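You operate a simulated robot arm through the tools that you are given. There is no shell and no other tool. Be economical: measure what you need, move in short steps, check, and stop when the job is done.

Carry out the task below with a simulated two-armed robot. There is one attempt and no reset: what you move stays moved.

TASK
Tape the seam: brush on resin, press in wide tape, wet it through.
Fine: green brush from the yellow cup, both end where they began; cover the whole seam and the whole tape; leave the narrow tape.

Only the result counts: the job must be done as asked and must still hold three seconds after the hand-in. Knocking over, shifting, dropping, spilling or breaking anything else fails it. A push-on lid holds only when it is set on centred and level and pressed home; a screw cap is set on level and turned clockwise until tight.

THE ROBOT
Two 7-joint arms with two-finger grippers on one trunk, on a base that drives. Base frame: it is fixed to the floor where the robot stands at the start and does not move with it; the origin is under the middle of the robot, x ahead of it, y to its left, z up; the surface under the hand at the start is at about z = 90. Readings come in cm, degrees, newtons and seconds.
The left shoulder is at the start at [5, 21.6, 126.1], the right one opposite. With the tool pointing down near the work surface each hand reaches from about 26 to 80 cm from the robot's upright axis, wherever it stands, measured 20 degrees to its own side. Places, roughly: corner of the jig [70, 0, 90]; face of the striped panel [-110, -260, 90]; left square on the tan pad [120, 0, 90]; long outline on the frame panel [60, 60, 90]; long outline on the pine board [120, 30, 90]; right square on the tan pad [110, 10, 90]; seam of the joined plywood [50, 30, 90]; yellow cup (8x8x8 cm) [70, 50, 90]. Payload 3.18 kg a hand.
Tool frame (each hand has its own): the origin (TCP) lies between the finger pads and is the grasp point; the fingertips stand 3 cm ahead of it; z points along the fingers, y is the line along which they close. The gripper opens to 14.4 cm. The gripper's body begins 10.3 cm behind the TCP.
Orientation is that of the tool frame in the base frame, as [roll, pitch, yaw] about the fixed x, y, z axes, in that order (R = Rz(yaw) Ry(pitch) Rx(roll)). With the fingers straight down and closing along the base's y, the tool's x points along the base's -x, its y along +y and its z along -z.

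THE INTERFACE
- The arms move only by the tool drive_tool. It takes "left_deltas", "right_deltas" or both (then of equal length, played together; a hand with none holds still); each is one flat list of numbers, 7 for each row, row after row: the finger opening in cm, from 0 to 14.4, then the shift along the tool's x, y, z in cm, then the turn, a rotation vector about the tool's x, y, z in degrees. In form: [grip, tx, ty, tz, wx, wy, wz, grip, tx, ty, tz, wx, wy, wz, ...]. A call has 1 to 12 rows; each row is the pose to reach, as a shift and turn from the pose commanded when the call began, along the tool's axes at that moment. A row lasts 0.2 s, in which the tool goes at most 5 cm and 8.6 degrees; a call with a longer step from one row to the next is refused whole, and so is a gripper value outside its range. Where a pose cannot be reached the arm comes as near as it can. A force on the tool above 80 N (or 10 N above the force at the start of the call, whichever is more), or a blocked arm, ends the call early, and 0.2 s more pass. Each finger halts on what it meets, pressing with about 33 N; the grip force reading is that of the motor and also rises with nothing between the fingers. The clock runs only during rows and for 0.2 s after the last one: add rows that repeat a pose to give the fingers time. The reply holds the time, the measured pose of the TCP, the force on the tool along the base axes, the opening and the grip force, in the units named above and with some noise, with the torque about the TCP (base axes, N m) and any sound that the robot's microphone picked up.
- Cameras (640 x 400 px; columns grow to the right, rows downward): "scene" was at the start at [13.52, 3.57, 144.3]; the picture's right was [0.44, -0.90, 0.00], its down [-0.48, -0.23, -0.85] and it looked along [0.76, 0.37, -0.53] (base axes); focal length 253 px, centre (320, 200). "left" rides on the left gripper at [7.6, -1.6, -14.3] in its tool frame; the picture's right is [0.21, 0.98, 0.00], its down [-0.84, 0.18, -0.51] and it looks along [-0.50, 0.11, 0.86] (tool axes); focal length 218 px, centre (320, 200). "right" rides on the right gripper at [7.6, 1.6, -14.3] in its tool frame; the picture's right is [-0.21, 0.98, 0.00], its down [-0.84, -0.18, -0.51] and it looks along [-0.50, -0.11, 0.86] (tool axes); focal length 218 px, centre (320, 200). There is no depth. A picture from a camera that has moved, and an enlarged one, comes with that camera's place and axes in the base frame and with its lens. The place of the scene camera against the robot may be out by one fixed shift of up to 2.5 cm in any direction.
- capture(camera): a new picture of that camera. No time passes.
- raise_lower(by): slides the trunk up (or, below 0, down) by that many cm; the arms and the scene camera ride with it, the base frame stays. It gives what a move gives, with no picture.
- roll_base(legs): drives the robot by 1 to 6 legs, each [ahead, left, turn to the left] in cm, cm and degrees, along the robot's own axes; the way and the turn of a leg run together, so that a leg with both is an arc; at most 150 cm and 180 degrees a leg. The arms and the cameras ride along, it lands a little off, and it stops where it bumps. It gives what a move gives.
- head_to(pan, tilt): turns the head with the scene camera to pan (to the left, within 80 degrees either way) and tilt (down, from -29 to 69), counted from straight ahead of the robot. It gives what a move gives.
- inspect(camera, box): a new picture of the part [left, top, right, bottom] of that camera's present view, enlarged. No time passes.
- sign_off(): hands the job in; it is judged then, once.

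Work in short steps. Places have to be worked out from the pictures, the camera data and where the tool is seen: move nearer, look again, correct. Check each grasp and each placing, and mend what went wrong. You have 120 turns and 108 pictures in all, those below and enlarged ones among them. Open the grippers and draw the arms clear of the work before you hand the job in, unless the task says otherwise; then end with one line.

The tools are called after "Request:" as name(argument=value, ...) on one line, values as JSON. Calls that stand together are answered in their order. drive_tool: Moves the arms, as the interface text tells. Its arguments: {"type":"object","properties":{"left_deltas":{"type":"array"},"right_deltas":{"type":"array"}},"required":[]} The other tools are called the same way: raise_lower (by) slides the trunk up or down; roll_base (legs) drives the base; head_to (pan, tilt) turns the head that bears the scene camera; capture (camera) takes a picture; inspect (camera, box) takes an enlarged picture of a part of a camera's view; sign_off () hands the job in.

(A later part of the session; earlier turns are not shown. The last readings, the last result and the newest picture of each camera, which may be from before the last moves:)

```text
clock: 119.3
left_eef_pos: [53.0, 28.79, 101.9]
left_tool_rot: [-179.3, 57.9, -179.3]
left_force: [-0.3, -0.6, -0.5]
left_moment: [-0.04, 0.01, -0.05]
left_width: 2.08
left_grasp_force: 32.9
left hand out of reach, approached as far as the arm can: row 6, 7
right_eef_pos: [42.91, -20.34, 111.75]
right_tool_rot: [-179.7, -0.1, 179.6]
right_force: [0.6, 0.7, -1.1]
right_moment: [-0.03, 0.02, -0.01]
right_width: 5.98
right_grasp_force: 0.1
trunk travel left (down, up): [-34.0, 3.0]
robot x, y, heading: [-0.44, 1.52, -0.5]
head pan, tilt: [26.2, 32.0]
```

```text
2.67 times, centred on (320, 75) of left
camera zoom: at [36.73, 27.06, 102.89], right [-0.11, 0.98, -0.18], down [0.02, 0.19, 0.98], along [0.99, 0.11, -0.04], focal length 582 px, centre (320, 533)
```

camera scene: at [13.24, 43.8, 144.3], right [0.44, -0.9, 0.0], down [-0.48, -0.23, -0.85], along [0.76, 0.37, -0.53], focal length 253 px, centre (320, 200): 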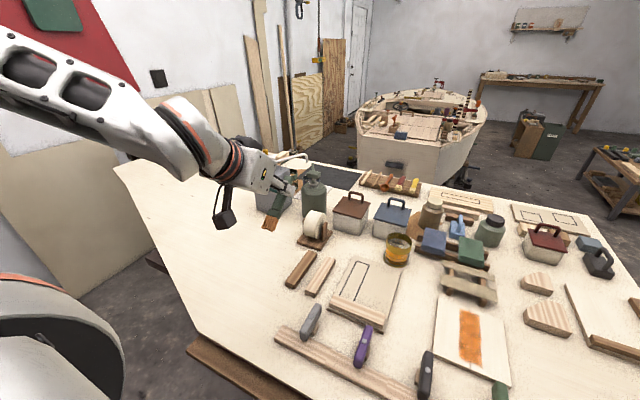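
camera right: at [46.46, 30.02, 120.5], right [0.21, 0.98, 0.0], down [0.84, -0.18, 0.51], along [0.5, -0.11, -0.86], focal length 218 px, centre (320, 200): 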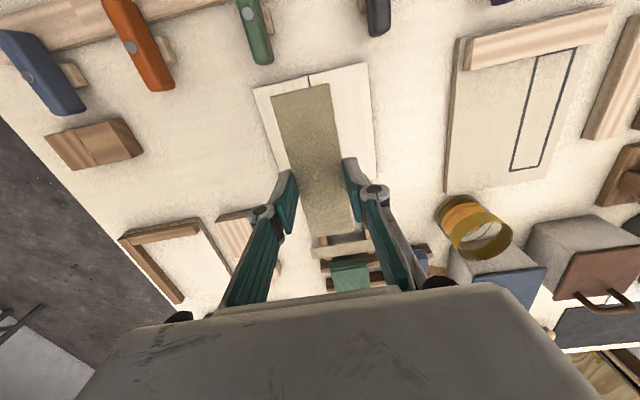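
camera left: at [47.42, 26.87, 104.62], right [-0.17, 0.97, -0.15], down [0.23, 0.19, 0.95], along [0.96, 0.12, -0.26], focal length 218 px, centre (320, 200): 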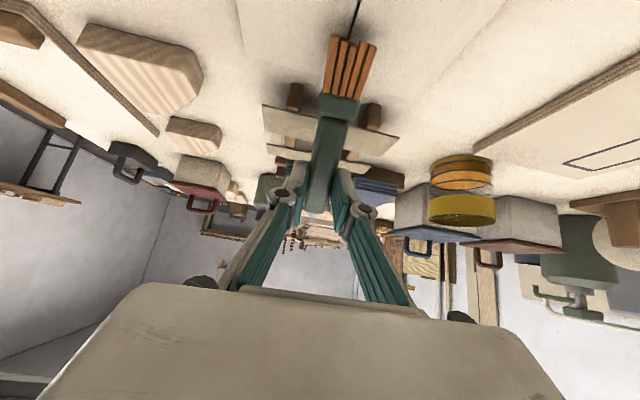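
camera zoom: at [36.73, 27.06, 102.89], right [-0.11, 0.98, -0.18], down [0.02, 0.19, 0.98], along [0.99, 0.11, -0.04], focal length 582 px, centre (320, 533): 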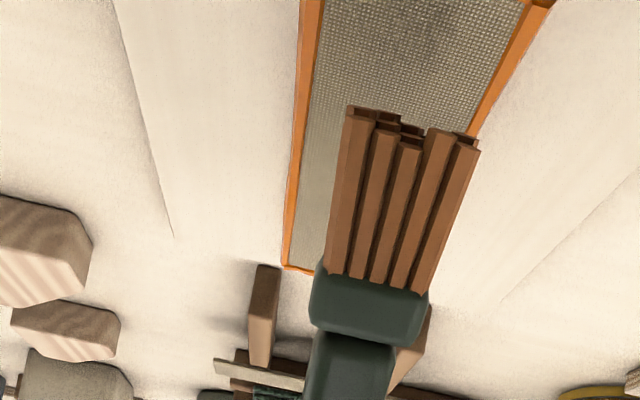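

Over the tape. Lowering to contact.

Request:
drive_tool(left_deltas=[0, 1.1, -0.2, 0.7, 0, 0, 0, 0, 1.6, -0.2, 1, 0, 0, 0, 0, 1.9, -0.2, 1.2, 0, 0, 0])

Request:
inspect(camera="left", box=[200, 0, 440, 150])

```text
clock: 120.1
left_eef_pos: [52.9, 28.56, 99.89]
left_tool_rot: [-179.4, 58.2, -179.4]
left_force: [-0.1, 0.6, 13.4]
left_moment: [0.08, 0.64, -0.02]
left_width: 2.09
left_grasp_force: 33.3
right_eef_pos: [42.86, -20.24, 111.8]
right_tool_rot: [-179.8, 0.0, 179.3]
right_force: [-0.8, -0.3, 0.1]
right_moment: [0.02, -0.01, 0.02]
right_width: 6.01
right_grasp_force: 0.0
trunk travel left (down, up): [-34.0, 3.0]
robot x, y, heading: [-0.4, 1.66, -0.7]
head pan, tilt: [26.2, 32.0]
```

```text
2.67 times, centred on (320, 75) of left
camera zoom: at [36.71, 26.78, 100.91], right [-0.11, 0.98, -0.18], down [0.01, 0.18, 0.98], along [0.99, 0.11, -0.03], focal length 582 px, centre (320, 533)
```

zoom: 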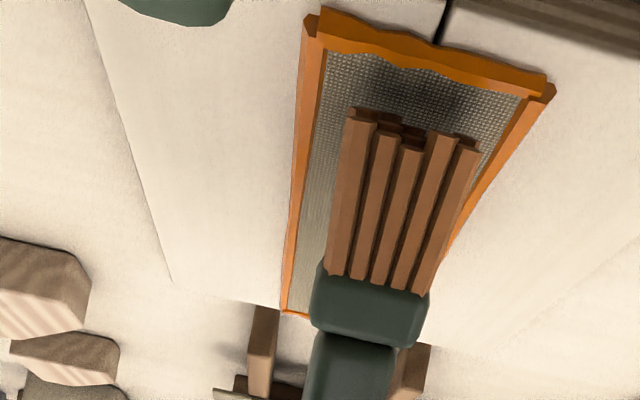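

Contact at 13 N. Stroking back to the near end and then slowly forward.

Request:
drive_tool(left_deltas=[0, 0.32, 0, -0.5, 0, 0, 0, 0, 0.64, 0, -1, 0, 0, 0, 0, 0.2, 0, -0.2, 0, 0, 0, 0, -0.6, 0, 1.1, 0, 0, 0, 0, -1.2, 0, 2.1, 0, 0, 0, 0, -1.85, 0, 3.1, 0, 0, 0, 0, -2.45, 0, 4.15, 0, 0, 0, 0, -3.1, 0, 5.2, 0, 0, 0, 0, -3.7, 0, 6.2, 0, 0, 0, 0, -4.3, 0, 7.2, 0, 0, 0])

Request:
inspect(camera="scene", box=[280, 220, 400, 320])

Request:
inspect(camera="left", box=[200, 0, 440, 150])

```text
clock: 122.3
left_eef_pos: [61.43, 28.5, 99.46]
left_tool_rot: [-179.4, 57.8, -179.3]
left_force: [-0.1, -0.2, -0.5]
left_moment: [0.0, -0.05, 0.02]
left_width: 2.09
left_grasp_force: 32.6
right_eef_pos: [42.86, -20.13, 111.62]
right_tool_rot: [-179.9, 0.0, 179.4]
right_force: [0.1, 0.5, 0.1]
right_moment: [0.0, 0.0, -0.02]
right_width: 5.99
right_grasp_force: 0.0
trunk travel left (down, up): [-34.0, 3.0]
robot x, y, heading: [-0.59, 1.66, -0.4]
head pan, tilt: [26.2, 32.0]
```

```text
4.00 times, centred on (340, 270) of scene
camera zoom: at [13.08, 5.13, 144.3], right [0.43, -0.9, 0.0], down [-0.48, -0.23, -0.85], along [0.76, 0.37, -0.53], focal length 1011 px, centre (240, -80)
```

zoom: 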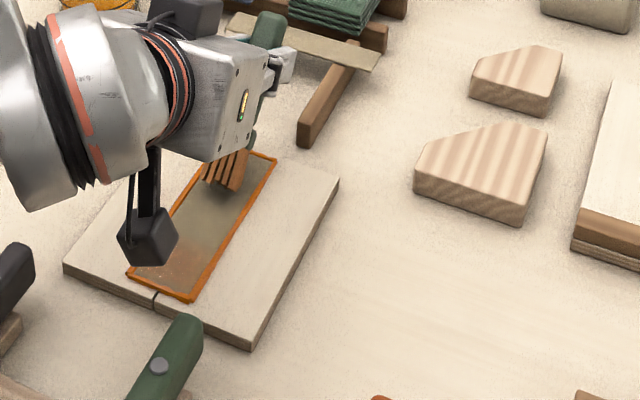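

```text
2.67 times, centred on (320, 75) of left
camera zoom: at [45.22, 26.82, 100.46], right [-0.11, 0.98, -0.18], down [0.02, 0.19, 0.98], along [0.99, 0.11, -0.04], focal length 582 px, centre (320, 533)
```

zoom: 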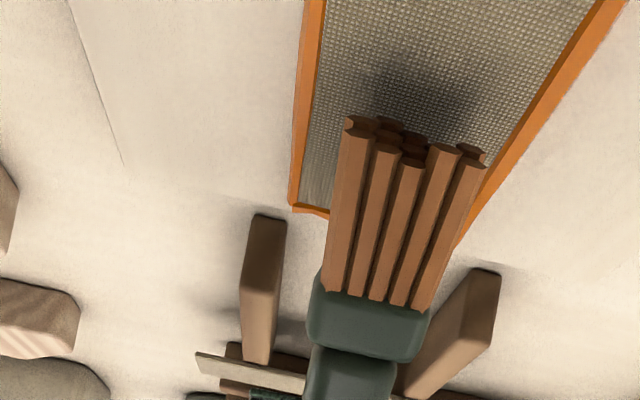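

The near end is starting to wet, but contact was lost as the brush slipped ~20° up. Strokes toward the robot resist that slip, so I'll touch down at the far end and stroke back with a slight downward ramp.

Request:
drive_tool(left_deltas=[0, -1.06, 0, 1.7, 0, 0, 0, 0, -2.28, 0, 3.65, 0, 0, 0, 0, -1.77, 0, 3.96, 0, 0, 0, 0, -1.56, 0, 4.1, 0, 0, 0, 0, -0.93, 0, 3.19, 0, 0, 0, 0, -0.3, 0, 2.17, 0, 0, 0, 0, 0.38, 0, 1.18, 0, 0, 0, 0, 1.02, 0, 0.16, 0, 0, 0, 0, 1.7, 0, -0.83, 0, 0, 0, 0, 2.33, 0, -1.84, 0, 0, 0, 0, 3.01, 0, -2.84, 0, 0, 0, 0, 3.65, 0, -3.85, 0, 0, 0])

Request:
inspect(camera="scene", box=[280, 220, 400, 320])

```text
clock: 124.9
left_eef_pos: [56.54, 28.71, 98.69]
left_tool_rot: [-179.5, 58.2, -179.3]
left_force: [19.8, -2.3, 10.4]
left_moment: [-0.07, -0.83, -0.27]
left_width: 2.1
left_grasp_force: 33.3
right_eef_pos: [42.89, -20.3, 111.64]
right_tool_rot: [-179.9, 0.0, 179.3]
right_force: [-0.1, 0.1, -0.2]
right_moment: [-0.02, 0.04, 0.01]
right_width: 6.01
right_grasp_force: 0.0
trunk travel left (down, up): [-34.0, 3.0]
robot x, y, heading: [-0.45, 1.52, -0.4]
head pan, tilt: [26.2, 32.0]
```

```text
4.00 times, centred on (340, 270) of scene
camera zoom: at [13.26, 5.11, 144.29], right [0.43, -0.9, 0.0], down [-0.48, -0.23, -0.85], along [0.76, 0.37, -0.53], focal length 1011 px, centre (240, -80)
```

zoom: 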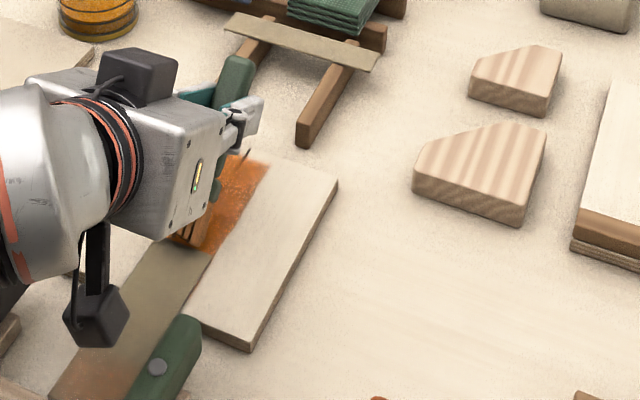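

Problem: the tip dropped past the tape's far edge and pushed the tape toward the robot. I'll lift at once and look at the damage.

Request:
drive_tool(left_deltas=[0, -0.2, 0, 0.4, 0, 0, 0, 0, -1.9, 0, -0.7, 0, 0, 0, 0, -5, 0, -2.6, 0, 0, 0, 0, -8.5, 0, -4.8, 0, 0, 0])

Request:
inspect(camera="scene", box=[240, 220, 400, 360])

Request:
capture(camera="left")

```text
clock: 125.9
left_eef_pos: [56.42, 28.79, 108.63]
left_tool_rot: [-179.4, 57.6, -179.4]
left_force: [0.2, 0.0, -0.4]
left_moment: [-0.02, 0.01, -0.02]
left_width: 2.07
left_grasp_force: 32.9
right_eef_pos: [42.81, -20.17, 111.74]
right_tool_rot: [-179.8, 0.0, 179.3]
right_force: [0.4, 0.4, 0.1]
right_moment: [0.02, -0.02, 0.0]
right_width: 5.99
right_grasp_force: 0.1
trunk travel left (down, up): [-34.0, 3.0]
robot x, y, heading: [-0.64, 1.28, -0.7]
head pan, tilt: [26.2, 32.0]
```

```text
2.86 times, centred on (320, 290) of scene
camera zoom: at [12.94, 5.12, 144.32], right [0.43, -0.9, 0.0], down [-0.48, -0.23, -0.85], along [0.77, 0.37, -0.53], focal length 722 px, centre (320, -57)
```

zoom: 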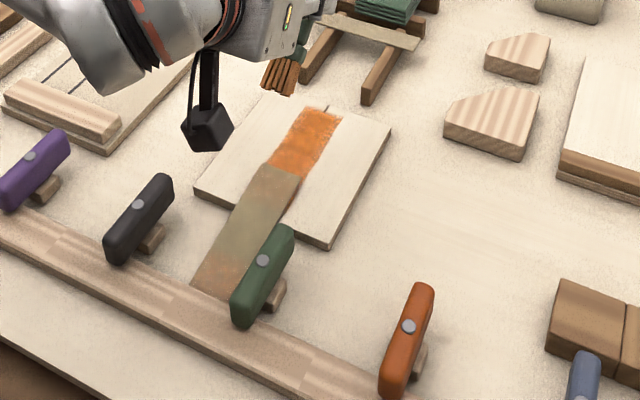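

```text
17 pictures are left
camera left: at [40.22, 27.01, 109.61], right [-0.11, 0.98, -0.18], down [0.02, 0.19, 0.98], along [0.99, 0.11, -0.04], focal length 218 px, centre (320, 200)
```

left: 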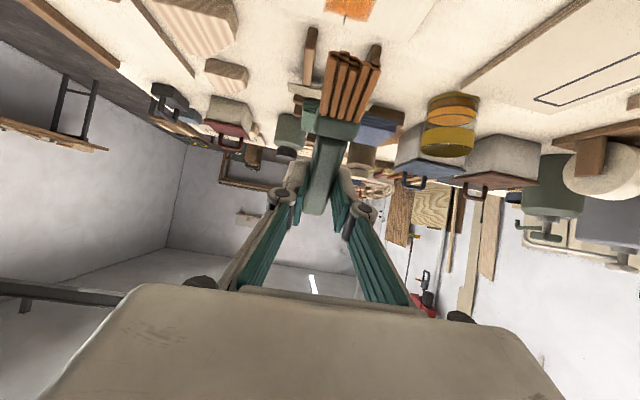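

The tape slid ~6.5 cm toward the robot but lies flat beside the green clamp, and nothing else moved. I'll park the left hand again and bring the right hand over to put the tape back.

Request:
drive_tool(left_deltas=[0, -1.5, 1.3, -2.8, 0, 0, 0, 0, -3, 2.6, -5.6, 0, 0, 0, 0, -4.5, 3.9, -8.4, 0, 0, 0, 0, -5.9, 5.2, -11.2, 0, 0, 0])

Request:
roll_base(legs=[[0, 38, 0]])

Request:
inspect(camera="right", box=[260, 0, 500, 150])

```text
clock: 126.9
left_eef_pos: [52.49, 34.17, 119.67]
left_tool_rot: [-179.3, 58.0, -179.3]
left_force: [-0.6, 0.1, -0.8]
left_moment: [-0.04, -0.02, 0.01]
left_width: 2.09
left_grasp_force: 33.3
left hand out of reach, approached as far as the arm can: row 2, 3, 4
right_eef_pos: [42.84, -20.13, 111.71]
right_tool_rot: [-179.8, 0.0, 179.4]
right_force: [-0.1, 0.2, -0.7]
right_moment: [-0.04, -0.05, 0.02]
right_width: 5.99
right_grasp_force: 0.1
trunk travel left (down, up): [-34.0, 3.0]
robot x, y, heading: [-0.57, 1.91, -0.4]
head pan, tilt: [26.2, 32.0]
```

```text
clock: 130.7
left_eef_pos: [53.23, 70.6, 119.52]
left_tool_rot: [-179.3, 57.8, -179.7]
left_force: [-0.2, 0.0, 0.0]
left_moment: [-0.01, -0.03, -0.04]
left_width: 2.07
left_grasp_force: 32.9
right_eef_pos: [43.06, 16.38, 111.76]
right_tool_rot: [-179.8, -0.1, 179.1]
right_force: [0.1, 0.3, -0.3]
right_moment: [-0.04, 0.03, 0.01]
right_width: 6.0
right_grasp_force: 0.0
trunk travel left (down, up): [-34.0, 3.0]
robot x, y, heading: [0.01, 38.38, -0.9]
head pan, tilt: [26.2, 32.0]
```

```text
2.67 times, centred on (380, 75) of right
camera zoom: at [35.52, 18.24, 126.09], right [0.22, 0.97, 0.0], down [0.84, -0.19, 0.51], along [0.49, -0.12, -0.86], focal length 582 px, centre (160, 533)
```

zoom: 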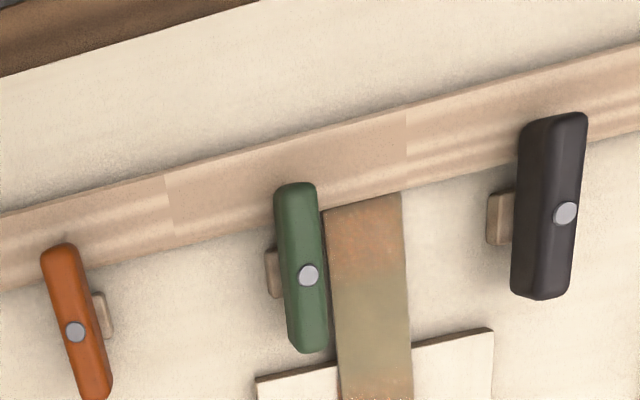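

The tape's near end rests against the rail (x≈38.8), y≈28.3. I'll bring the right hand down astride it over the board at x≈48.6.

Request:
drive_tool(right_deltas=[6.4, -1.8, 4, 0, 0, 0, -0.9, 6.4, -3.6, 8, 0, 0, 0, -0.9, 6.4, -5.4, 11.9, 0, 0, 0, -0.9, 6.4, -5.4, 11.9, 4, 0, 0, -0.9, 6.4, -5.4, 11.9, 8, 0, 0, -0.9, 6.4, -5.4, 11.9, 12, 0, 0, -0.9, 6.4, -5.4, 11.9, 14.8, 0, 0, -0.9])

Request:
capture(camera="right")

```text
clock: 132.3
left_eef_pos: [53.39, 70.53, 119.56]
left_tool_rot: [-179.5, 57.7, -179.7]
left_force: [0.5, -0.9, -1.1]
left_moment: [-0.02, 0.04, 0.02]
left_width: 2.08
left_grasp_force: 33.0
right_eef_pos: [48.64, 28.08, 97.11]
right_tool_rot: [-179.8, 0.0, 180.0]
right_force: [-0.4, -0.7, 0.2]
right_moment: [-0.01, 0.0, -0.02]
right_width: 6.36
right_grasp_force: 0.0
trunk travel left (down, up): [-34.0, 3.0]
robot x, y, heading: [-0.28, 38.59, -0.9]
head pan, tilt: [26.2, 32.0]
```

```text
15 pictures are left
camera right: at [41.03, 29.78, 111.4], right [0.21, 0.98, 0.0], down [0.84, -0.18, 0.51], along [0.5, -0.11, -0.86], focal length 218 px, centre (320, 200)
```

right: 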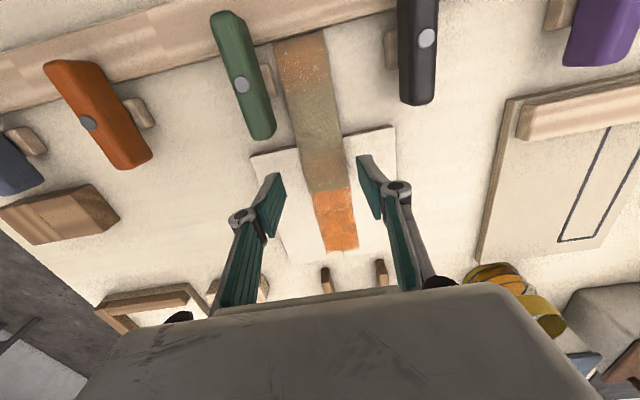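

Well placed; I'll shift +0.5 cm in y, lower to the board, close on the tape and lift a little.

Request:
drive_tool(right_deltas=[6.4, 0, 0.5, 1.2, 0, 0, 0, 6.4, 0, 0.5, 2.4, 0, 0, 0, 6.4, 0, 0.5, 2.9, 0, 0, 0, 5, 0, 0.5, 2.9, 0, 0, 0, 4, 0, 0.5, 2.9, 0, 0, 0, 3.2, 0, 0.5, 2.9, 0, 0, 0, 3.2, 0, 0.5, 2.9, 0, 0, 0])

Request:
drive_tool(right_deltas=[3.2, 0, 0, -0.5, 0, 0, 0, 3.2, 0, 0, -1.5, 0, 0, 0, 3.2, 0, 0, -3, 0, 0, 0, 3.2, 0, 0, -5, 0, 0, 0])

Request:
inspect(camera="right", box=[180, 0, 440, 260])

```text
clock: 133.9
left_eef_pos: [53.28, 70.68, 119.65]
left_tool_rot: [-179.2, 57.8, -179.7]
left_force: [-0.2, -0.3, 0.0]
left_moment: [0.02, 0.0, 0.03]
left_width: 2.08
left_grasp_force: 32.7
right_eef_pos: [48.63, 28.79, 94.04]
right_tool_rot: [-179.9, 0.1, -179.9]
right_force: [2.8, 7.0, 22.8]
right_moment: [0.46, 0.1, -0.04]
right_width: 4.07
right_grasp_force: 33.5
trunk travel left (down, up): [-34.0, 3.0]
robot x, y, heading: [-0.39, 38.7, -1.1]
head pan, tilt: [26.2, 32.0]
```

```text
clock: 134.9
left_eef_pos: [53.38, 70.62, 119.69]
left_tool_rot: [-179.4, 57.7, -179.5]
left_force: [-0.7, -0.4, -0.4]
left_moment: [0.02, 0.0, 0.03]
left_width: 2.09
left_grasp_force: 33.0
right_eef_pos: [48.55, 28.83, 98.95]
right_tool_rot: [-179.8, -0.1, 179.9]
right_force: [0.0, -0.4, -0.3]
right_moment: [-0.01, -0.01, 0.03]
right_width: 4.06
right_grasp_force: 33.2
trunk travel left (down, up): [-34.0, 3.0]
robot x, y, heading: [-0.33, 38.54, -0.9]
head pan, tilt: [26.2, 32.0]
```

```text
1.54 times, centred on (310, 130) of right
camera zoom: at [40.98, 30.55, 113.26], right [0.21, 0.98, 0.0], down [0.84, -0.18, 0.51], along [0.49, -0.11, -0.86], focal length 336 px, centre (335, 308)
```

zoom: 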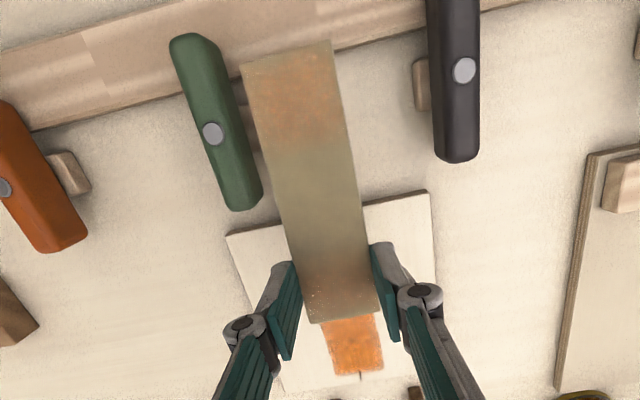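

Tape is held. Moving +9.45 cm in x (−0.5 in y) and lowering close to the board.

Request:
drive_tool(right_deltas=[3.2, -3.2, -0.2, 0, 0, 0, 0, 3.2, -6.4, -0.4, 0, 0, 0, 0, 3.2, -9.45, -0.5, 0, 0, 0, 0, 3.2, -9.45, -0.5, 2.5, 0, 0, 0, 3.2, -9.45, -0.5, 4.2, 0, 0, 0, 3.2, -9.45, -0.5, 4.2, 0, 0, 0])

Request:
inspect(camera="right", box=[180, 0, 440, 260])

```text
clock: 136.3
left_eef_pos: [53.3, 70.62, 119.63]
left_tool_rot: [-179.4, 57.8, -179.6]
left_force: [-0.9, -0.7, -1.1]
left_moment: [0.0, -0.01, -0.02]
left_width: 2.12
left_grasp_force: 32.7
right_eef_pos: [58.15, 28.05, 94.93]
right_tool_rot: [-179.9, 0.1, 180.0]
right_force: [2.3, -1.1, 10.6]
right_moment: [-0.09, 1.02, 0.1]
right_width: 4.05
right_grasp_force: 33.0
trunk travel left (down, up): [-34.0, 3.0]
robot x, y, heading: [0.06, 38.7, -1.0]
head pan, tilt: [26.2, 32.0]
```

```text
1.54 times, centred on (310, 130) of right
camera zoom: at [50.61, 29.71, 109.23], right [0.21, 0.98, 0.0], down [0.84, -0.18, 0.51], along [0.5, -0.11, -0.86], focal length 336 px, centre (335, 308)
```

zoom: 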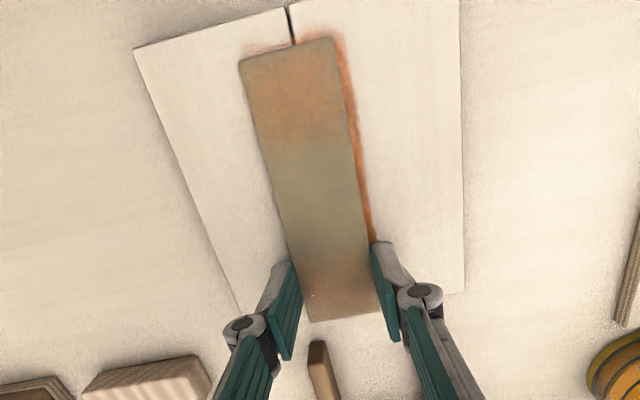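

The near end touches first; the strip shows ~0.45 cm on the +y side and ~0.3 cm at the near end. I'll raise slightly, shift, lower and release.

Request:
drive_tool(right_deltas=[3.2, 0, 0, -0.6, 0, 0, 0, 3.2, 0.3, 0.45, -0.6, 0, 0, 0, 3.2, 0.3, 0.45, 0, 0, 0, 0, 4.4, 0.3, 0.45, 0.2, 0, 0, 0, 5.4, 0.3, 0.45, 0.2, 0, 0, 0, 6.4, 0.3, 0.45, 0, 0, 0, 0, 6.4, 0.3, 0.45, -3, 0, 0, 0, 6.4, 0.3, 0.45, -7, 0, 0, 0])

Request:
inspect(camera="right", box=[180, 0, 440, 260])

```text
clock: 138.1
left_eef_pos: [53.3, 70.62, 119.58]
left_tool_rot: [-179.4, 57.9, -179.6]
left_force: [0.1, -0.2, -0.8]
left_moment: [0.0, 0.0, -0.01]
left_width: 2.1
left_grasp_force: 33.3
right_eef_pos: [57.76, 28.76, 102.17]
right_tool_rot: [-179.7, -0.1, 180.0]
right_force: [0.0, 0.3, 0.0]
right_moment: [-0.02, 0.0, -0.01]
right_width: 6.39
right_grasp_force: 0.0
trunk travel left (down, up): [-34.0, 3.0]
robot x, y, heading: [-0.11, 38.85, -0.9]
head pan, tilt: [26.2, 32.0]
```

```text
1.54 times, centred on (310, 130) of right
camera zoom: at [50.16, 30.5, 116.34], right [0.21, 0.98, 0.0], down [0.84, -0.18, 0.51], along [0.5, -0.11, -0.86], focal length 336 px, centre (335, 308)
```

zoom: 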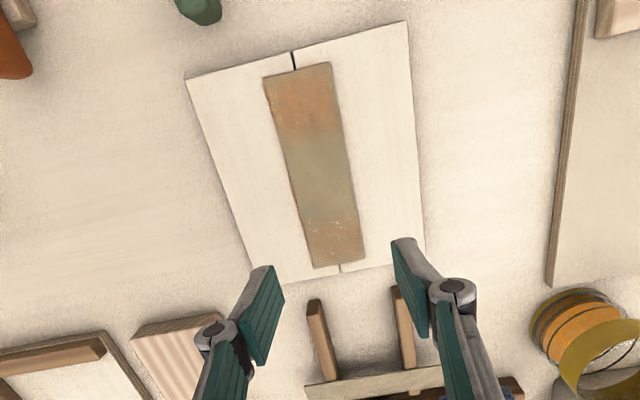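

The tape is back, centred over the strip. Pressing it down again, from the far end.

Request:
drive_tool(right_deltas=[3, -1, -0.25, 3, 0, 0, 0, 0, -1.6, -0.25, 6, 0, 0, 0, 0, -1.6, -0.25, 7.5, 0, 0, 0, 0, -1.6, -0.25, 8.4, 0, 0, 0, 0, -1.6, -0.25, 7.4, 0, 0, 0, 0, 0.8, -0.25, 7.4, 0, 0, 0, 0, 0.8, -0.25, 8.4, 0, 0, 0, 0, 0.8, -0.25, 7.4, 0, 0, 0, 0, 3.5, -0.25, 7.4, 0, 0, 0, 0, 3.5, -0.25, 8.4, 0, 0, 0])

Request:
drive_tool(right_deltas=[0, 0, 0, -0.9, 0, 0, 0, 0, 2.5, 0, -0.9, 0, 0, 0, 0, 2.5, 0, 0, 0, 0, 0, 0, 2.5, 0, -0.9, 0, 0, 0, 0, 5.1, 0, -0.9, 0, 0, 0, 0, 5.1, 0, 0.1, 0, 0, 0])

Request:
drive_tool(right_deltas=[0, 0, 0, -2, 0, 0, 0, 0, 0, 0, -6, 0, 0, 0, 0, 0, 0, -10, 0, 0, 0, 2, 2, -3, -13, 0, 0, 0, 4, 4, -6, -16, 0, 0, 0, 6, 6, -10, -18, 0, 0, 0])

Request:
inspect(camera="scene", box=[400, 220, 540, 380])

```text
clock: 140.3
left_eef_pos: [52.97, 70.55, 119.72]
left_tool_rot: [-179.4, 58.0, -179.7]
left_force: [-0.4, 0.3, -0.2]
left_moment: [0.01, -0.02, 0.0]
left_width: 2.11
left_grasp_force: 32.9
right_eef_pos: [54.26, 28.41, 94.13]
right_tool_rot: [-179.9, 0.4, 179.8]
right_force: [-4.3, -6.9, 38.7]
right_moment: [-0.17, 0.21, -0.07]
right_width: 0.58
right_grasp_force: 30.3
trunk travel left (down, up): [-34.0, 3.0]
robot x, y, heading: [-0.23, 38.28, -0.7]
head pan, tilt: [26.2, 32.0]
```

```text
clock: 141.7
left_eef_pos: [53.02, 70.49, 119.81]
left_tool_rot: [-179.4, 58.0, -179.8]
left_force: [-0.6, 0.2, -0.2]
left_moment: [0.0, 0.01, -0.05]
left_width: 2.09
left_grasp_force: 33.4
right_eef_pos: [49.14, 28.36, 93.95]
right_tool_rot: [-180.0, 0.5, 179.7]
right_force: [-0.1, -11.5, 57.1]
right_moment: [-0.25, 0.03, -0.19]
right_width: 0.59
right_grasp_force: 30.7
trunk travel left (down, up): [-34.0, 3.0]
robot x, y, heading: [-0.27, 38.67, -0.8]
head pan, tilt: [26.2, 32.0]
```

```text
clock: 143.1
left_eef_pos: [53.28, 70.39, 119.74]
left_tool_rot: [-179.6, 57.9, -179.8]
left_force: [-0.9, -0.8, 0.8]
left_moment: [0.04, -0.05, 0.02]
left_width: 2.09
left_grasp_force: 33.0
right_eef_pos: [43.17, 18.2, 111.62]
right_tool_rot: [-179.9, 0.0, 179.9]
right_force: [-0.2, -0.5, 1.2]
right_moment: [0.04, -0.04, 0.01]
right_width: 5.99
right_grasp_force: 0.1
trunk travel left (down, up): [-34.0, 3.0]
robot x, y, heading: [0.04, 38.4, -1.0]
head pan, tilt: [26.2, 32.0]
```

```text
2.50 times, centred on (470, 300) of scene
camera zoom: at [13.35, 41.69, 144.33], right [0.43, -0.9, 0.0], down [-0.48, -0.22, -0.85], along [0.77, 0.36, -0.53], focal length 632 px, centre (-55, -50)
```

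zoom: 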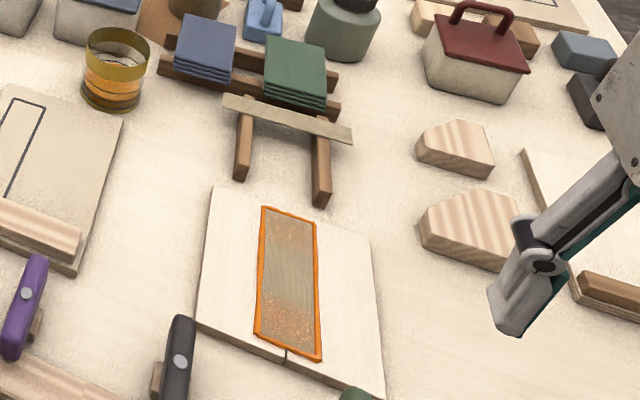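

The tape is bedded again with its ends already partly wet. I'll drive back for careful brushing, always starting inside the tape and stroking outward.

Request:
roll_base(legs=[[0, -37, 0.5]])

```text
clock: 147.0
left_eef_pos: [52.69, 33.26, 119.72]
left_tool_rot: [-179.4, 57.9, -179.0]
left_force: [0.5, -0.5, -0.3]
left_moment: [0.01, 0.01, 0.02]
left_width: 2.09
left_grasp_force: 32.7
right_eef_pos: [43.14, -19.13, 111.52]
right_tool_rot: [-179.8, 0.0, -179.4]
right_force: [0.2, 0.8, 0.5]
right_moment: [0.0, 0.0, -0.01]
right_width: 6.01
right_grasp_force: 0.1
trunk travel left (down, up): [-34.0, 3.0]
robot x, y, heading: [-0.51, 0.16, -0.2]
head pan, tilt: [26.2, 32.0]
```

Now lowering the brush above the tape's middle (tip ≈ x 54).

Request:
drive_tool(left_deltas=[0, 2.5, -1, 3.1, 0, 0, 0, 0, 5, -2, 6.2, 0, 0, 0, 0, 7.5, -3, 9.4, 0, 0, 0, 0, 10, -4, 12.5, 0, 0, 0, 0, 12.1, -4.8, 15.8, 0, 0, 0, 0, 13.2, -4.8, 16.5, 0, 0, 0])

Request:
inspect(camera="left", box=[200, 0, 440, 150])

```text
clock: 148.4
left_eef_pos: [59.61, 28.07, 99.93]
left_tool_rot: [-179.4, 57.9, -179.0]
left_force: [0.2, -0.2, 1.2]
left_moment: [0.01, 0.0, 0.02]
left_width: 2.04
left_grasp_force: 32.8
right_eef_pos: [43.15, -19.05, 111.5]
right_tool_rot: [-179.8, 0.0, -179.4]
right_force: [-1.1, -0.9, 0.2]
right_moment: [0.02, 0.0, 0.0]
right_width: 6.0
right_grasp_force: 0.2
trunk travel left (down, up): [-34.0, 3.0]
robot x, y, heading: [-0.53, 0.7, -0.2]
head pan, tilt: [26.2, 32.0]
```

```text
2.67 times, centred on (320, 75) of left
camera zoom: at [43.47, 26.39, 100.91], right [-0.12, 0.98, -0.18], down [0.02, 0.19, 0.98], along [0.99, 0.11, -0.04], focal length 582 px, centre (320, 533)
```

zoom: 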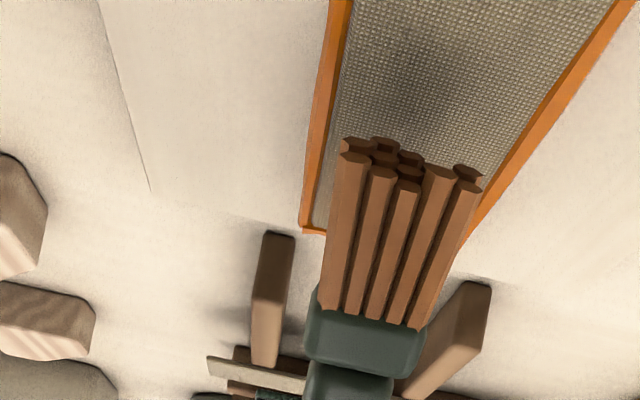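

Tip centred over the tape. Lowering gently to light contact.

Request:
drive_tool(left_deltas=[0, 0.7, 0, 0.45, 0, 0, 0, 0, 0.95, 0, 0.6, 0, 0, 0, 0, 1.05, 0, 0.66, 0, 0, 0])

```text
clock: 149.2
left_eef_pos: [59.65, 28.22, 98.79]
left_tool_rot: [-179.4, 58.1, -179.0]
left_force: [3.5, -1.6, 13.6]
left_moment: [-0.08, 0.5, 0.05]
left_width: 2.08
left_grasp_force: 32.8
right_eef_pos: [43.09, -19.15, 111.53]
right_tool_rot: [-179.9, 0.0, -179.4]
right_force: [1.3, 0.0, -0.5]
right_moment: [-0.01, 0.0, 0.0]
right_width: 6.0
right_grasp_force: 0.1
trunk travel left (down, up): [-34.0, 3.0]
robot x, y, heading: [-0.53, 0.32, -0.2]
head pan, tilt: [26.2, 32.0]
```

13 N contact. Stroking toward the near end, then lifting before the edge.

Request:
drive_tool(left_deltas=[0, 0.53, 0, -0.85, 0, 0, 0, 0, 1.07, 0, -1.69, 0, 0, 0, 0, 1.62, 0, -2.53, 0, 0, 0, 0, 2.16, 0, -3.38, 0, 0, 0, 0, 2.71, 0, -4.22, 0, 0, 0, 0, 3.15, 0, -4.9, 0, 0, 0, 0, 3.15, 0, -4.9, 0, 0, 0])

Request:
drive_tool(left_deltas=[0, -1.7, 0, -1, 0, 0, 0])

Request:
inspect(camera="left", box=[200, 0, 440, 150])

```text
clock: 150.8
left_eef_pos: [53.76, 28.24, 98.38]
left_tool_rot: [-179.3, 57.7, -178.9]
left_force: [2.5, 0.5, 9.0]
left_moment: [0.07, 0.36, -0.07]
left_width: 2.08
left_grasp_force: 32.9
right_eef_pos: [43.09, -19.2, 111.67]
right_tool_rot: [-179.8, 0.0, -179.4]
right_force: [0.7, -0.6, -0.3]
right_moment: [0.05, 0.02, 0.01]
right_width: 6.02
right_grasp_force: 0.1
trunk travel left (down, up): [-34.0, 3.0]
robot x, y, heading: [-0.45, 0.85, -0.3]
head pan, tilt: [26.2, 32.0]
```

```text
clock: 151.2
left_eef_pos: [53.64, 28.4, 100.25]
left_tool_rot: [-179.3, 57.6, -179.0]
left_force: [0.1, 0.7, -0.3]
left_moment: [0.01, 0.0, 0.0]
left_width: 2.11
left_grasp_force: 33.0
right_eef_pos: [42.95, -19.03, 111.56]
right_tool_rot: [-179.9, 0.0, -179.4]
right_force: [-0.1, 0.1, -0.2]
right_moment: [0.0, -0.03, 0.0]
right_width: 5.98
right_grasp_force: 0.0
trunk travel left (down, up): [-34.0, 3.0]
robot x, y, heading: [-0.51, 0.77, -0.2]
head pan, tilt: [26.2, 32.0]
```

```text
2.67 times, centred on (320, 75) of left
camera zoom: at [37.47, 26.58, 101.24], right [-0.12, 0.98, -0.18], down [0.02, 0.19, 0.98], along [0.99, 0.11, -0.04], focal length 582 px, centre (320, 533)
```

zoom: 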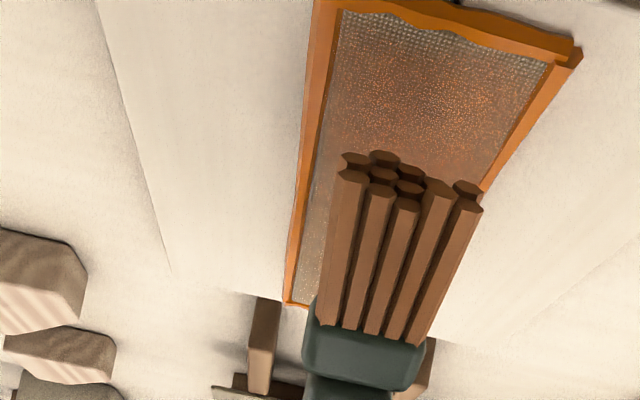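

The tape is wetting well; only ~0.5 cm at the near edge remains. I'll touch that edge, then lift and hover back to the middle.

Request:
drive_tool(left_deltas=[0, 1.18, 0, 0.75, 0, 0, 0, 0, 1.65, 0, 1.04, 0, 0, 0, 0, 1.86, 0, 0.7, 0, 0, 0, 0, 2.14, 0, 0.4, 0, 0, 0, 0, 2.14, 0, 0.4, 0, 0, 0, 0, 0.59, 0, -0.57, 0, 0, 0, 0, -1.1, 0, 2.1, 0, 0, 0, 0, -2.76, 0, 4.75, 0, 0, 0])

Request:
drive_tool(left_deltas=[0, 0.7, 0, 0.45, 0, 0, 0, 0, 1.2, 0, 0.75, 0, 0, 0, 0, 1.35, 0, 0.85, 0, 0, 0])

```text
clock: 153.0
left_eef_pos: [59.14, 28.27, 100.08]
left_tool_rot: [-179.4, 57.8, -179.0]
left_force: [-0.9, -0.1, -0.3]
left_moment: [-0.02, 0.03, 0.03]
left_width: 2.09
left_grasp_force: 33.2
right_eef_pos: [43.16, -19.1, 111.52]
right_tool_rot: [-179.8, 0.0, -179.5]
right_force: [0.0, -0.1, 0.6]
right_moment: [0.02, 0.0, -0.05]
right_width: 6.0
right_grasp_force: 0.1
trunk travel left (down, up): [-34.0, 3.0]
robot x, y, heading: [-0.08, 0.61, -0.2]
head pan, tilt: [26.2, 32.0]
```

```text
clock: 153.8
left_eef_pos: [59.22, 28.42, 98.48]
left_tool_rot: [-179.4, 57.8, -179.0]
left_force: [0.4, 0.3, -0.5]
left_moment: [-0.01, 0.0, 0.01]
left_width: 2.12
left_grasp_force: 33.1
right_eef_pos: [43.02, -19.16, 111.54]
right_tool_rot: [-179.8, 0.0, -179.3]
right_force: [-0.3, -0.3, 0.5]
right_moment: [0.02, 0.03, 0.0]
right_width: 5.97
right_grasp_force: 0.1
trunk travel left (down, up): [-34.0, 3.0]
robot x, y, heading: [-0.48, 0.84, -0.1]
head pan, tilt: [26.2, 32.0]
```

Not quite touching; lowering a bit more and stroking outward to the far end.

Request:
drive_tool(left_deltas=[0, 0.21, 0, 0.13, 0, 0, 0, 0, 0.3, 0, 0.19, 0, 0, 0, 0, -0.21, 0, 1.05, 0, 0, 0, 0, -0.71, 0, 1.92, 0, 0, 0, 0, -1.22, 0, 2.78, 0, 0, 0, 0, -1.72, 0, 3.64, 0, 0, 0, 0, -2.23, 0, 4.5, 0, 0, 0, 0, -2.73, 0, 5.36, 0, 0, 0, 0, -3.03, 0, 5.88, 0, 0, 0])

Request:
drive_tool(left_deltas=[0, -1.7, 0, -1.06, 0, 0, 0, 0, -5, 0, -3.2, 0, 0, 0, 0, -8.4, 0, -5.4, 0, 0, 0])

Request:
inspect(camera="scene", box=[280, 220, 400, 320])

```text
clock: 155.8
left_eef_pos: [65.95, 28.46, 98.01]
left_tool_rot: [-179.4, 57.9, -179.0]
left_force: [-2.3, 0.1, 8.1]
left_moment: [-0.01, 0.58, 0.02]
left_width: 2.09
left_grasp_force: 33.5
right_eef_pos: [43.07, -19.05, 111.57]
right_tool_rot: [-179.8, 0.0, -179.4]
right_force: [0.0, -0.5, 0.1]
right_moment: [0.0, 0.0, 0.02]
right_width: 5.97
right_grasp_force: 0.0
trunk travel left (down, up): [-34.0, 3.0]
robot x, y, heading: [-0.08, 0.55, -0.3]
head pan, tilt: [26.2, 32.0]
```

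```text
clock: 156.6
left_eef_pos: [65.84, 28.27, 108.08]
left_tool_rot: [-179.4, 57.9, -179.1]
left_force: [-0.6, 0.2, -0.2]
left_moment: [0.01, -0.02, 0.04]
left_width: 2.1
left_grasp_force: 33.4
right_eef_pos: [43.08, -19.1, 111.55]
right_tool_rot: [-179.8, 0.0, -179.4]
right_force: [-0.2, -0.4, 0.9]
right_moment: [0.04, -0.03, 0.0]
right_width: 6.01
right_grasp_force: 0.0
trunk travel left (down, up): [-34.0, 3.0]
robot x, y, heading: [-0.5, 0.56, 0.1]
head pan, tilt: [26.2, 32.0]
```

```text
4.00 times, centred on (340, 270) of scene
camera zoom: at [13.02, 4.06, 144.32], right [0.44, -0.9, 0.0], down [-0.48, -0.23, -0.85], along [0.76, 0.37, -0.53], focal length 1011 px, centre (240, -80)
```

zoom: 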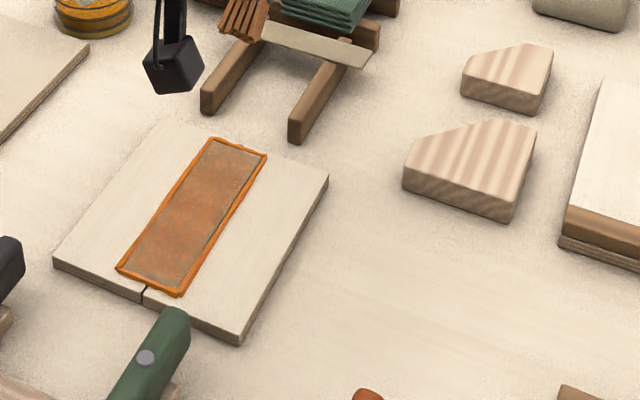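

Nearly whole coverage. A closer look at the remaining dry rims.

Request:
inspect(camera="scene", box=[304, 250, 354, 298])

```text
8.33 times, centred on (329, 274) of scene
camera zoom: at [13.02, 4.06, 144.32], right [0.44, -0.9, 0.0], down [-0.48, -0.23, -0.85], along [0.76, 0.37, -0.53], focal length 2105 px, centre (245, -417)
```

zoom: 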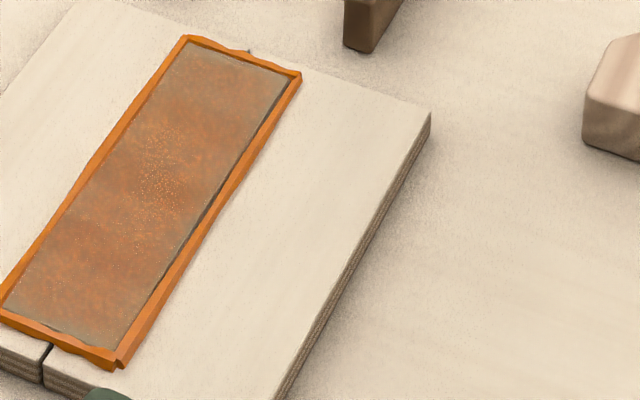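

Slight dryness remains along the −y side and both ends. I'll make a pass offset −0.9 cm in y, from the middle to the near end, with the load still on the brush.

Request:
drive_tool(left_deltas=[0, 3.6, -0.3, -0.1, 0, 0, 0, 0, 7.2, -0.6, -0.2, 0, 0, 0, 0, 10.68, -0.9, -0.28, 0, 0, 0, 0, 11.4, -0.9, 0.17, 0, 0, 0, 0, 11.75, -0.9, 0.39, 0, 0, 0, 0, 12.3, -0.9, -0.45, 0, 0, 0, 0, 12.85, -0.9, -1.29, 0, 0, 0, 0, 13.4, -0.9, -2.13, 0, 0, 0, 0, 13.95, -0.9, -2.97, 0, 0, 0, 0, 14.5, -0.9, -3.81, 0, 0, 0, 0, 14.95, -0.9, -4.5, 0, 0, 0, 0, 15.15, -0.9, -4.8, 0, 0, 0])

Request:
drive_tool(left_deltas=[0, -1.7, 0, -1.06, 0, 0, 0, 0, -3.3, 0, 1.5, 0, 0, 0, 0, -5, 0, 4.3, 0, 0, 0])

```text
clock: 159.2
left_eef_pos: [53.63, 27.4, 97.73]
left_tool_rot: [-179.3, 57.9, -179.0]
left_force: [4.0, 0.6, 13.2]
left_moment: [0.05, 0.46, -0.04]
left_width: 2.11
left_grasp_force: 32.8
right_eef_pos: [43.03, -19.05, 111.6]
right_tool_rot: [-179.8, 0.0, -179.4]
right_force: [-0.7, 0.2, -0.5]
right_moment: [0.0, 0.01, -0.03]
right_width: 6.04
right_grasp_force: 0.0
trunk travel left (down, up): [-34.0, 3.0]
robot x, y, heading: [-0.35, 0.82, -0.4]
head pan, tilt: [26.2, 32.0]
```

```text
clock: 160.0
left_eef_pos: [59.97, 27.41, 99.68]
left_tool_rot: [-179.4, 57.8, -179.0]
left_force: [-0.9, 1.8, 0.3]
left_moment: [0.03, -0.01, -0.02]
left_width: 2.09
left_grasp_force: 33.5
right_eef_pos: [43.13, -19.11, 111.48]
right_tool_rot: [-179.9, -0.1, -179.4]
right_force: [-0.1, -0.7, -0.8]
right_moment: [-0.02, -0.02, 0.03]
right_width: 5.99
right_grasp_force: 0.0
trunk travel left (down, up): [-34.0, 3.0]
robot x, y, heading: [-0.59, 0.69, -0.2]
head pan, tilt: [26.2, 32.0]
```

Good continuous contact. Now the same side from the middle to the far end, then lift and look.

Request:
drive_tool(left_deltas=[0, 1.19, 0, 0.74, 0, 0, 0, 0, 1.61, 0, 1, 0, 0, 0, 0, 1.74, 0, 1.09, 0, 0, 0, 0, 1.23, 0, 1.95, 0, 0, 0, 0, 0.73, 0, 2.82, 0, 0, 0, 0, 0.22, 0, 3.68, 0, 0, 0, 0, -0.28, 0, 4.54, 0, 0, 0, 0, -0.79, 0, 5.4, 0, 0, 0, 0, -1.3, 0, 6.27, 0, 0, 0])

Request:
drive_tool(left_deltas=[0, -1.7, 0, -1.06, 0, 0, 0, 0, -5, 0, -3.2, 0, 0, 0, 0, -8.4, 0, -5.4, 0, 0, 0])

Request:
inspect(camera="scene", box=[304, 250, 354, 298])

```text
clock: 162.0
left_eef_pos: [65.8, 27.87, 97.57]
left_tool_rot: [-179.3, 57.6, -179.0]
left_force: [0.0, -0.3, -0.3]
left_moment: [0.02, 0.0, 0.03]
left_width: 2.08
left_grasp_force: 32.7
left hand out of reach, approached as far as the arm can: row 9
right_eef_pos: [43.2, -19.13, 111.51]
right_tool_rot: [-179.7, 0.1, -179.5]
right_force: [-0.4, -0.2, 0.6]
right_moment: [0.0, 0.03, -0.01]
right_width: 6.0
right_grasp_force: 0.1
trunk travel left (down, up): [-34.0, 3.0]
robot x, y, heading: [-0.25, 0.59, -0.5]
head pan, tilt: [26.2, 32.0]
```

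```text
clock: 162.8
left_eef_pos: [65.74, 28.07, 107.74]
left_tool_rot: [-179.4, 57.8, -179.1]
left_force: [0.0, -0.4, -0.6]
left_moment: [-0.03, -0.01, 0.03]
left_width: 2.1
left_grasp_force: 32.7
right_eef_pos: [43.01, -19.05, 111.69]
right_tool_rot: [-179.9, 0.1, -179.4]
right_force: [0.1, -0.5, 0.1]
right_moment: [0.0, -0.01, -0.02]
right_width: 5.99
right_grasp_force: 0.0
trunk travel left (down, up): [-34.0, 3.0]
robot x, y, heading: [-0.45, 0.62, -0.2]
head pan, tilt: [26.2, 32.0]
```

```text
8.33 times, centred on (329, 274) of scene
camera zoom: at [13.03, 4.06, 144.32], right [0.44, -0.9, 0.0], down [-0.48, -0.23, -0.85], along [0.76, 0.37, -0.53], focal length 2105 px, centre (245, -417)
```

zoom: 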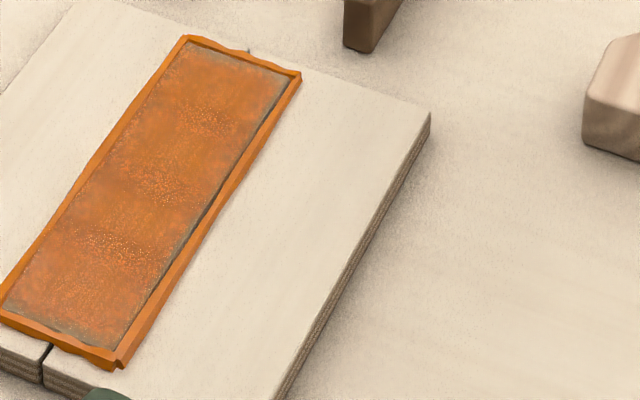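

Much better. One more pass on the +y side, carried right up to the near edge.

Request:
drive_tool(left_deltas=[0, 3.6, 0.3, -0.05, 0, 0, 0, 0, 7.1, 0.7, -0.1, 0, 0, 0, 0, 10.5, 1, -0.14, 0, 0, 0, 0, 11.3, 1, 0.36, 0, 0, 0, 0, 11.65, 1, 0.58, 0, 0, 0, 0, 12.3, 1, -0.4, 0, 0, 0, 0, 12.95, 1, -1.4, 0, 0, 0, 0, 13.6, 1, -2.4, 0, 0, 0, 0, 14.2, 1, -3.4, 0, 0, 0, 0, 14.8, 1, -4.35, 0, 0, 0, 0, 15.25, 1, -5.05, 0, 0, 0, 0, 15.25, 0.3, -5.05, 0, 0, 0])

Request:
drive_tool(left_deltas=[0, 0, -0.8, 0, 0, 0, 0, 0, 0, -1.6, 0, 0, 0, 0, 0, -1.7, -1.6, -1.06, 0, 0, 0, 0, -3.4, 0, 1.5, 0, 0, 0, 0, -5.2, 1, 4.6, 0, 0, 0])

```text
clock: 165.4
left_eef_pos: [53.22, 27.98, 97.59]
left_tool_rot: [-179.5, 57.8, -179.0]
left_force: [-0.2, -0.3, -0.3]
left_moment: [0.02, -0.02, 0.04]
left_width: 2.1
left_grasp_force: 33.3
right_eef_pos: [43.13, -19.21, 111.53]
right_tool_rot: [-179.8, 0.0, -179.4]
right_force: [0.1, -0.1, 0.4]
right_moment: [0.02, 0.04, 0.01]
right_width: 5.99
right_grasp_force: 0.0
trunk travel left (down, up): [-34.0, 3.0]
robot x, y, heading: [-0.54, 0.6, -0.2]
head pan, tilt: [26.2, 32.0]
```

```text
clock: 166.6
left_eef_pos: [60.05, 28.84, 99.66]
left_tool_rot: [-179.4, 57.8, -179.1]
left_force: [0.2, -0.5, -0.5]
left_moment: [-0.01, -0.01, -0.01]
left_width: 2.12
left_grasp_force: 32.5
right_eef_pos: [43.16, -19.06, 111.59]
right_tool_rot: [-179.8, -0.1, -179.4]
right_force: [1.9, -0.1, 0.9]
right_moment: [0.02, 0.0, 0.0]
right_width: 5.97
right_grasp_force: 0.1
trunk travel left (down, up): [-34.0, 3.0]
robot x, y, heading: [-0.47, 0.68, -0.1]
head pan, tilt: [26.2, 32.0]
```

Contact was missed on that one (the brush shifted slightly). I'll press 0.3 cm lower and stroke from the middle to the far edge on this side.

Request:
drive_tool(left_deltas=[0, 1.36, 0, 0.85, 0, 0, 0, 0, 1.86, 0, 1.17, 0, 0, 0, 0, 2.03, 0, 1.27, 0, 0, 0, 0, 1.53, 0, 2.13, 0, 0, 0, 0, 1.03, 0, 3, 0, 0, 0, 0, 0.53, 0, 3.86, 0, 0, 0, 0, 0.03, 0, 4.73, 0, 0, 0, 0, -0.47, 0, 5.6, 0, 0, 0, 0, -0.85, 0, 6.2, 0, 0, 0])

Request:
drive_tool(left_deltas=[0, -1.7, 0, -1.06, 0, 0, 0, 0, -0.2, 0, -3.5, 0, 0, 0, 0, 1.5, 0, -6.2, 0, 0, 0])

```text
clock: 168.6
left_eef_pos: [65.78, 29.17, 96.98]
left_tool_rot: [-179.4, 57.9, -179.1]
left_force: [-1.7, -0.3, 7.1]
left_moment: [0.0, 0.63, 0.04]
left_width: 2.08
left_grasp_force: 32.7
right_eef_pos: [43.05, -19.11, 111.66]
right_tool_rot: [-179.7, 0.0, -179.5]
right_force: [0.5, 0.0, -0.8]
right_moment: [-0.01, -0.03, -0.01]
right_width: 6.02
right_grasp_force: 0.1
trunk travel left (down, up): [-34.0, 3.0]
robot x, y, heading: [-0.38, 0.32, -0.2]
head pan, tilt: [26.2, 32.0]
```

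```text
clock: 169.4
left_eef_pos: [59.54, 29.27, 99.07]
left_tool_rot: [-179.5, 57.8, -178.9]
left_force: [-0.3, -0.6, 0.0]
left_moment: [-0.02, -0.03, -0.01]
left_width: 2.09
left_grasp_force: 32.9
right_eef_pos: [43.03, -19.09, 111.7]
right_tool_rot: [-179.9, 0.0, -179.4]
right_force: [-0.5, 0.3, 0.4]
right_moment: [0.0, 0.01, -0.01]
right_width: 6.02
right_grasp_force: 0.1
trunk travel left (down, up): [-34.0, 3.0]
robot x, y, heading: [-0.28, 0.37, -0.2]
head pan, tilt: [26.2, 32.0]
```

Contact held to the far edge. Now from the middle to the near edge, finishing with a lateral sweep along that edge.

Request:
drive_tool(left_deltas=[0, 1.27, 0, 0.8, 0, 0, 0, 0, 1.78, 0, 1.11, 0, 0, 0, 0, 2.33, 0, 0.27, 0, 0, 0, 0, 2.88, 0, -0.57, 0, 0, 0, 0, 3.43, 0, -1.41, 0, 0, 0, 0, 3.98, 0, -2.25, 0, 0, 0, 0, 4.53, 0, -3.09, 0, 0, 0, 0, 5.08, 0, -3.93, 0, 0, 0, 0, 5.4, 0, -4.4, 0, 0, 0, 0, 5.43, -0.8, -4.4, 0, 0, 0, 0, 5.46, -1.6, -4.4, 0, 0, 0])

Request:
drive_tool(left_deltas=[0, -1.7, 0, -1.06, 0, 0, 0, 0, -5, 0, -2.5, 0, 0, 0, 0, -8.5, 2, -2, 0, 0, 0, 0, -11, 4, 1, 0, 0, 0])

Request:
inspect(camera="scene", box=[304, 250, 354, 298])

```text
clock: 171.8
left_eef_pos: [53.23, 27.39, 96.53]
left_tool_rot: [-179.2, 57.8, -179.0]
left_force: [-0.3, -0.9, 3.7]
left_moment: [-0.03, 0.19, 0.03]
left_width: 2.1
left_grasp_force: 32.9
right_eef_pos: [43.15, -19.02, 111.57]
right_tool_rot: [-179.7, 0.0, -179.4]
right_force: [0.2, 0.6, -0.2]
right_moment: [0.0, -0.02, 0.04]
right_width: 6.0
right_grasp_force: 0.0
trunk travel left (down, up): [-34.0, 3.0]
robot x, y, heading: [-0.52, 0.34, -0.4]
head pan, tilt: [26.2, 32.0]
```

```text
clock: 172.8
left_eef_pos: [59.79, 31.28, 105.79]
left_tool_rot: [-179.5, 57.8, -179.1]
left_force: [0.5, 0.4, -0.1]
left_moment: [-0.02, 0.0, -0.03]
left_width: 2.07
left_grasp_force: 33.3
right_eef_pos: [43.25, -19.0, 111.56]
right_tool_rot: [-179.7, -0.1, -179.4]
right_force: [-0.2, -0.4, 0.2]
right_moment: [0.0, 0.02, -0.01]
right_width: 6.01
right_grasp_force: 0.1
trunk travel left (down, up): [-34.0, 3.0]
robot x, y, heading: [-0.32, 0.89, -0.1]
head pan, tilt: [26.2, 32.0]
```

```text
8.33 times, centred on (329, 274) of scene
camera zoom: at [13.21, 4.1, 144.29], right [0.44, -0.9, 0.0], down [-0.48, -0.23, -0.85], along [0.76, 0.37, -0.53], focal length 2105 px, centre (245, -417)
```

zoom: 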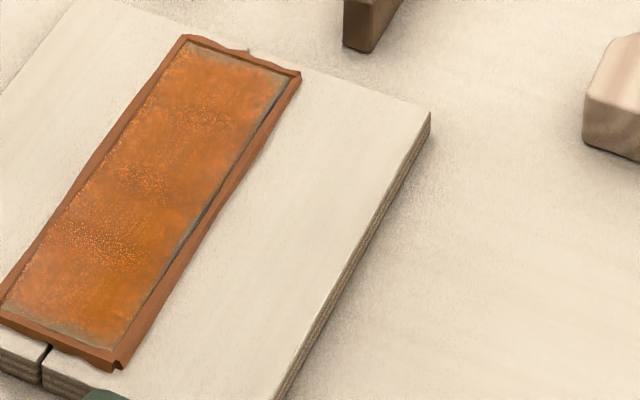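

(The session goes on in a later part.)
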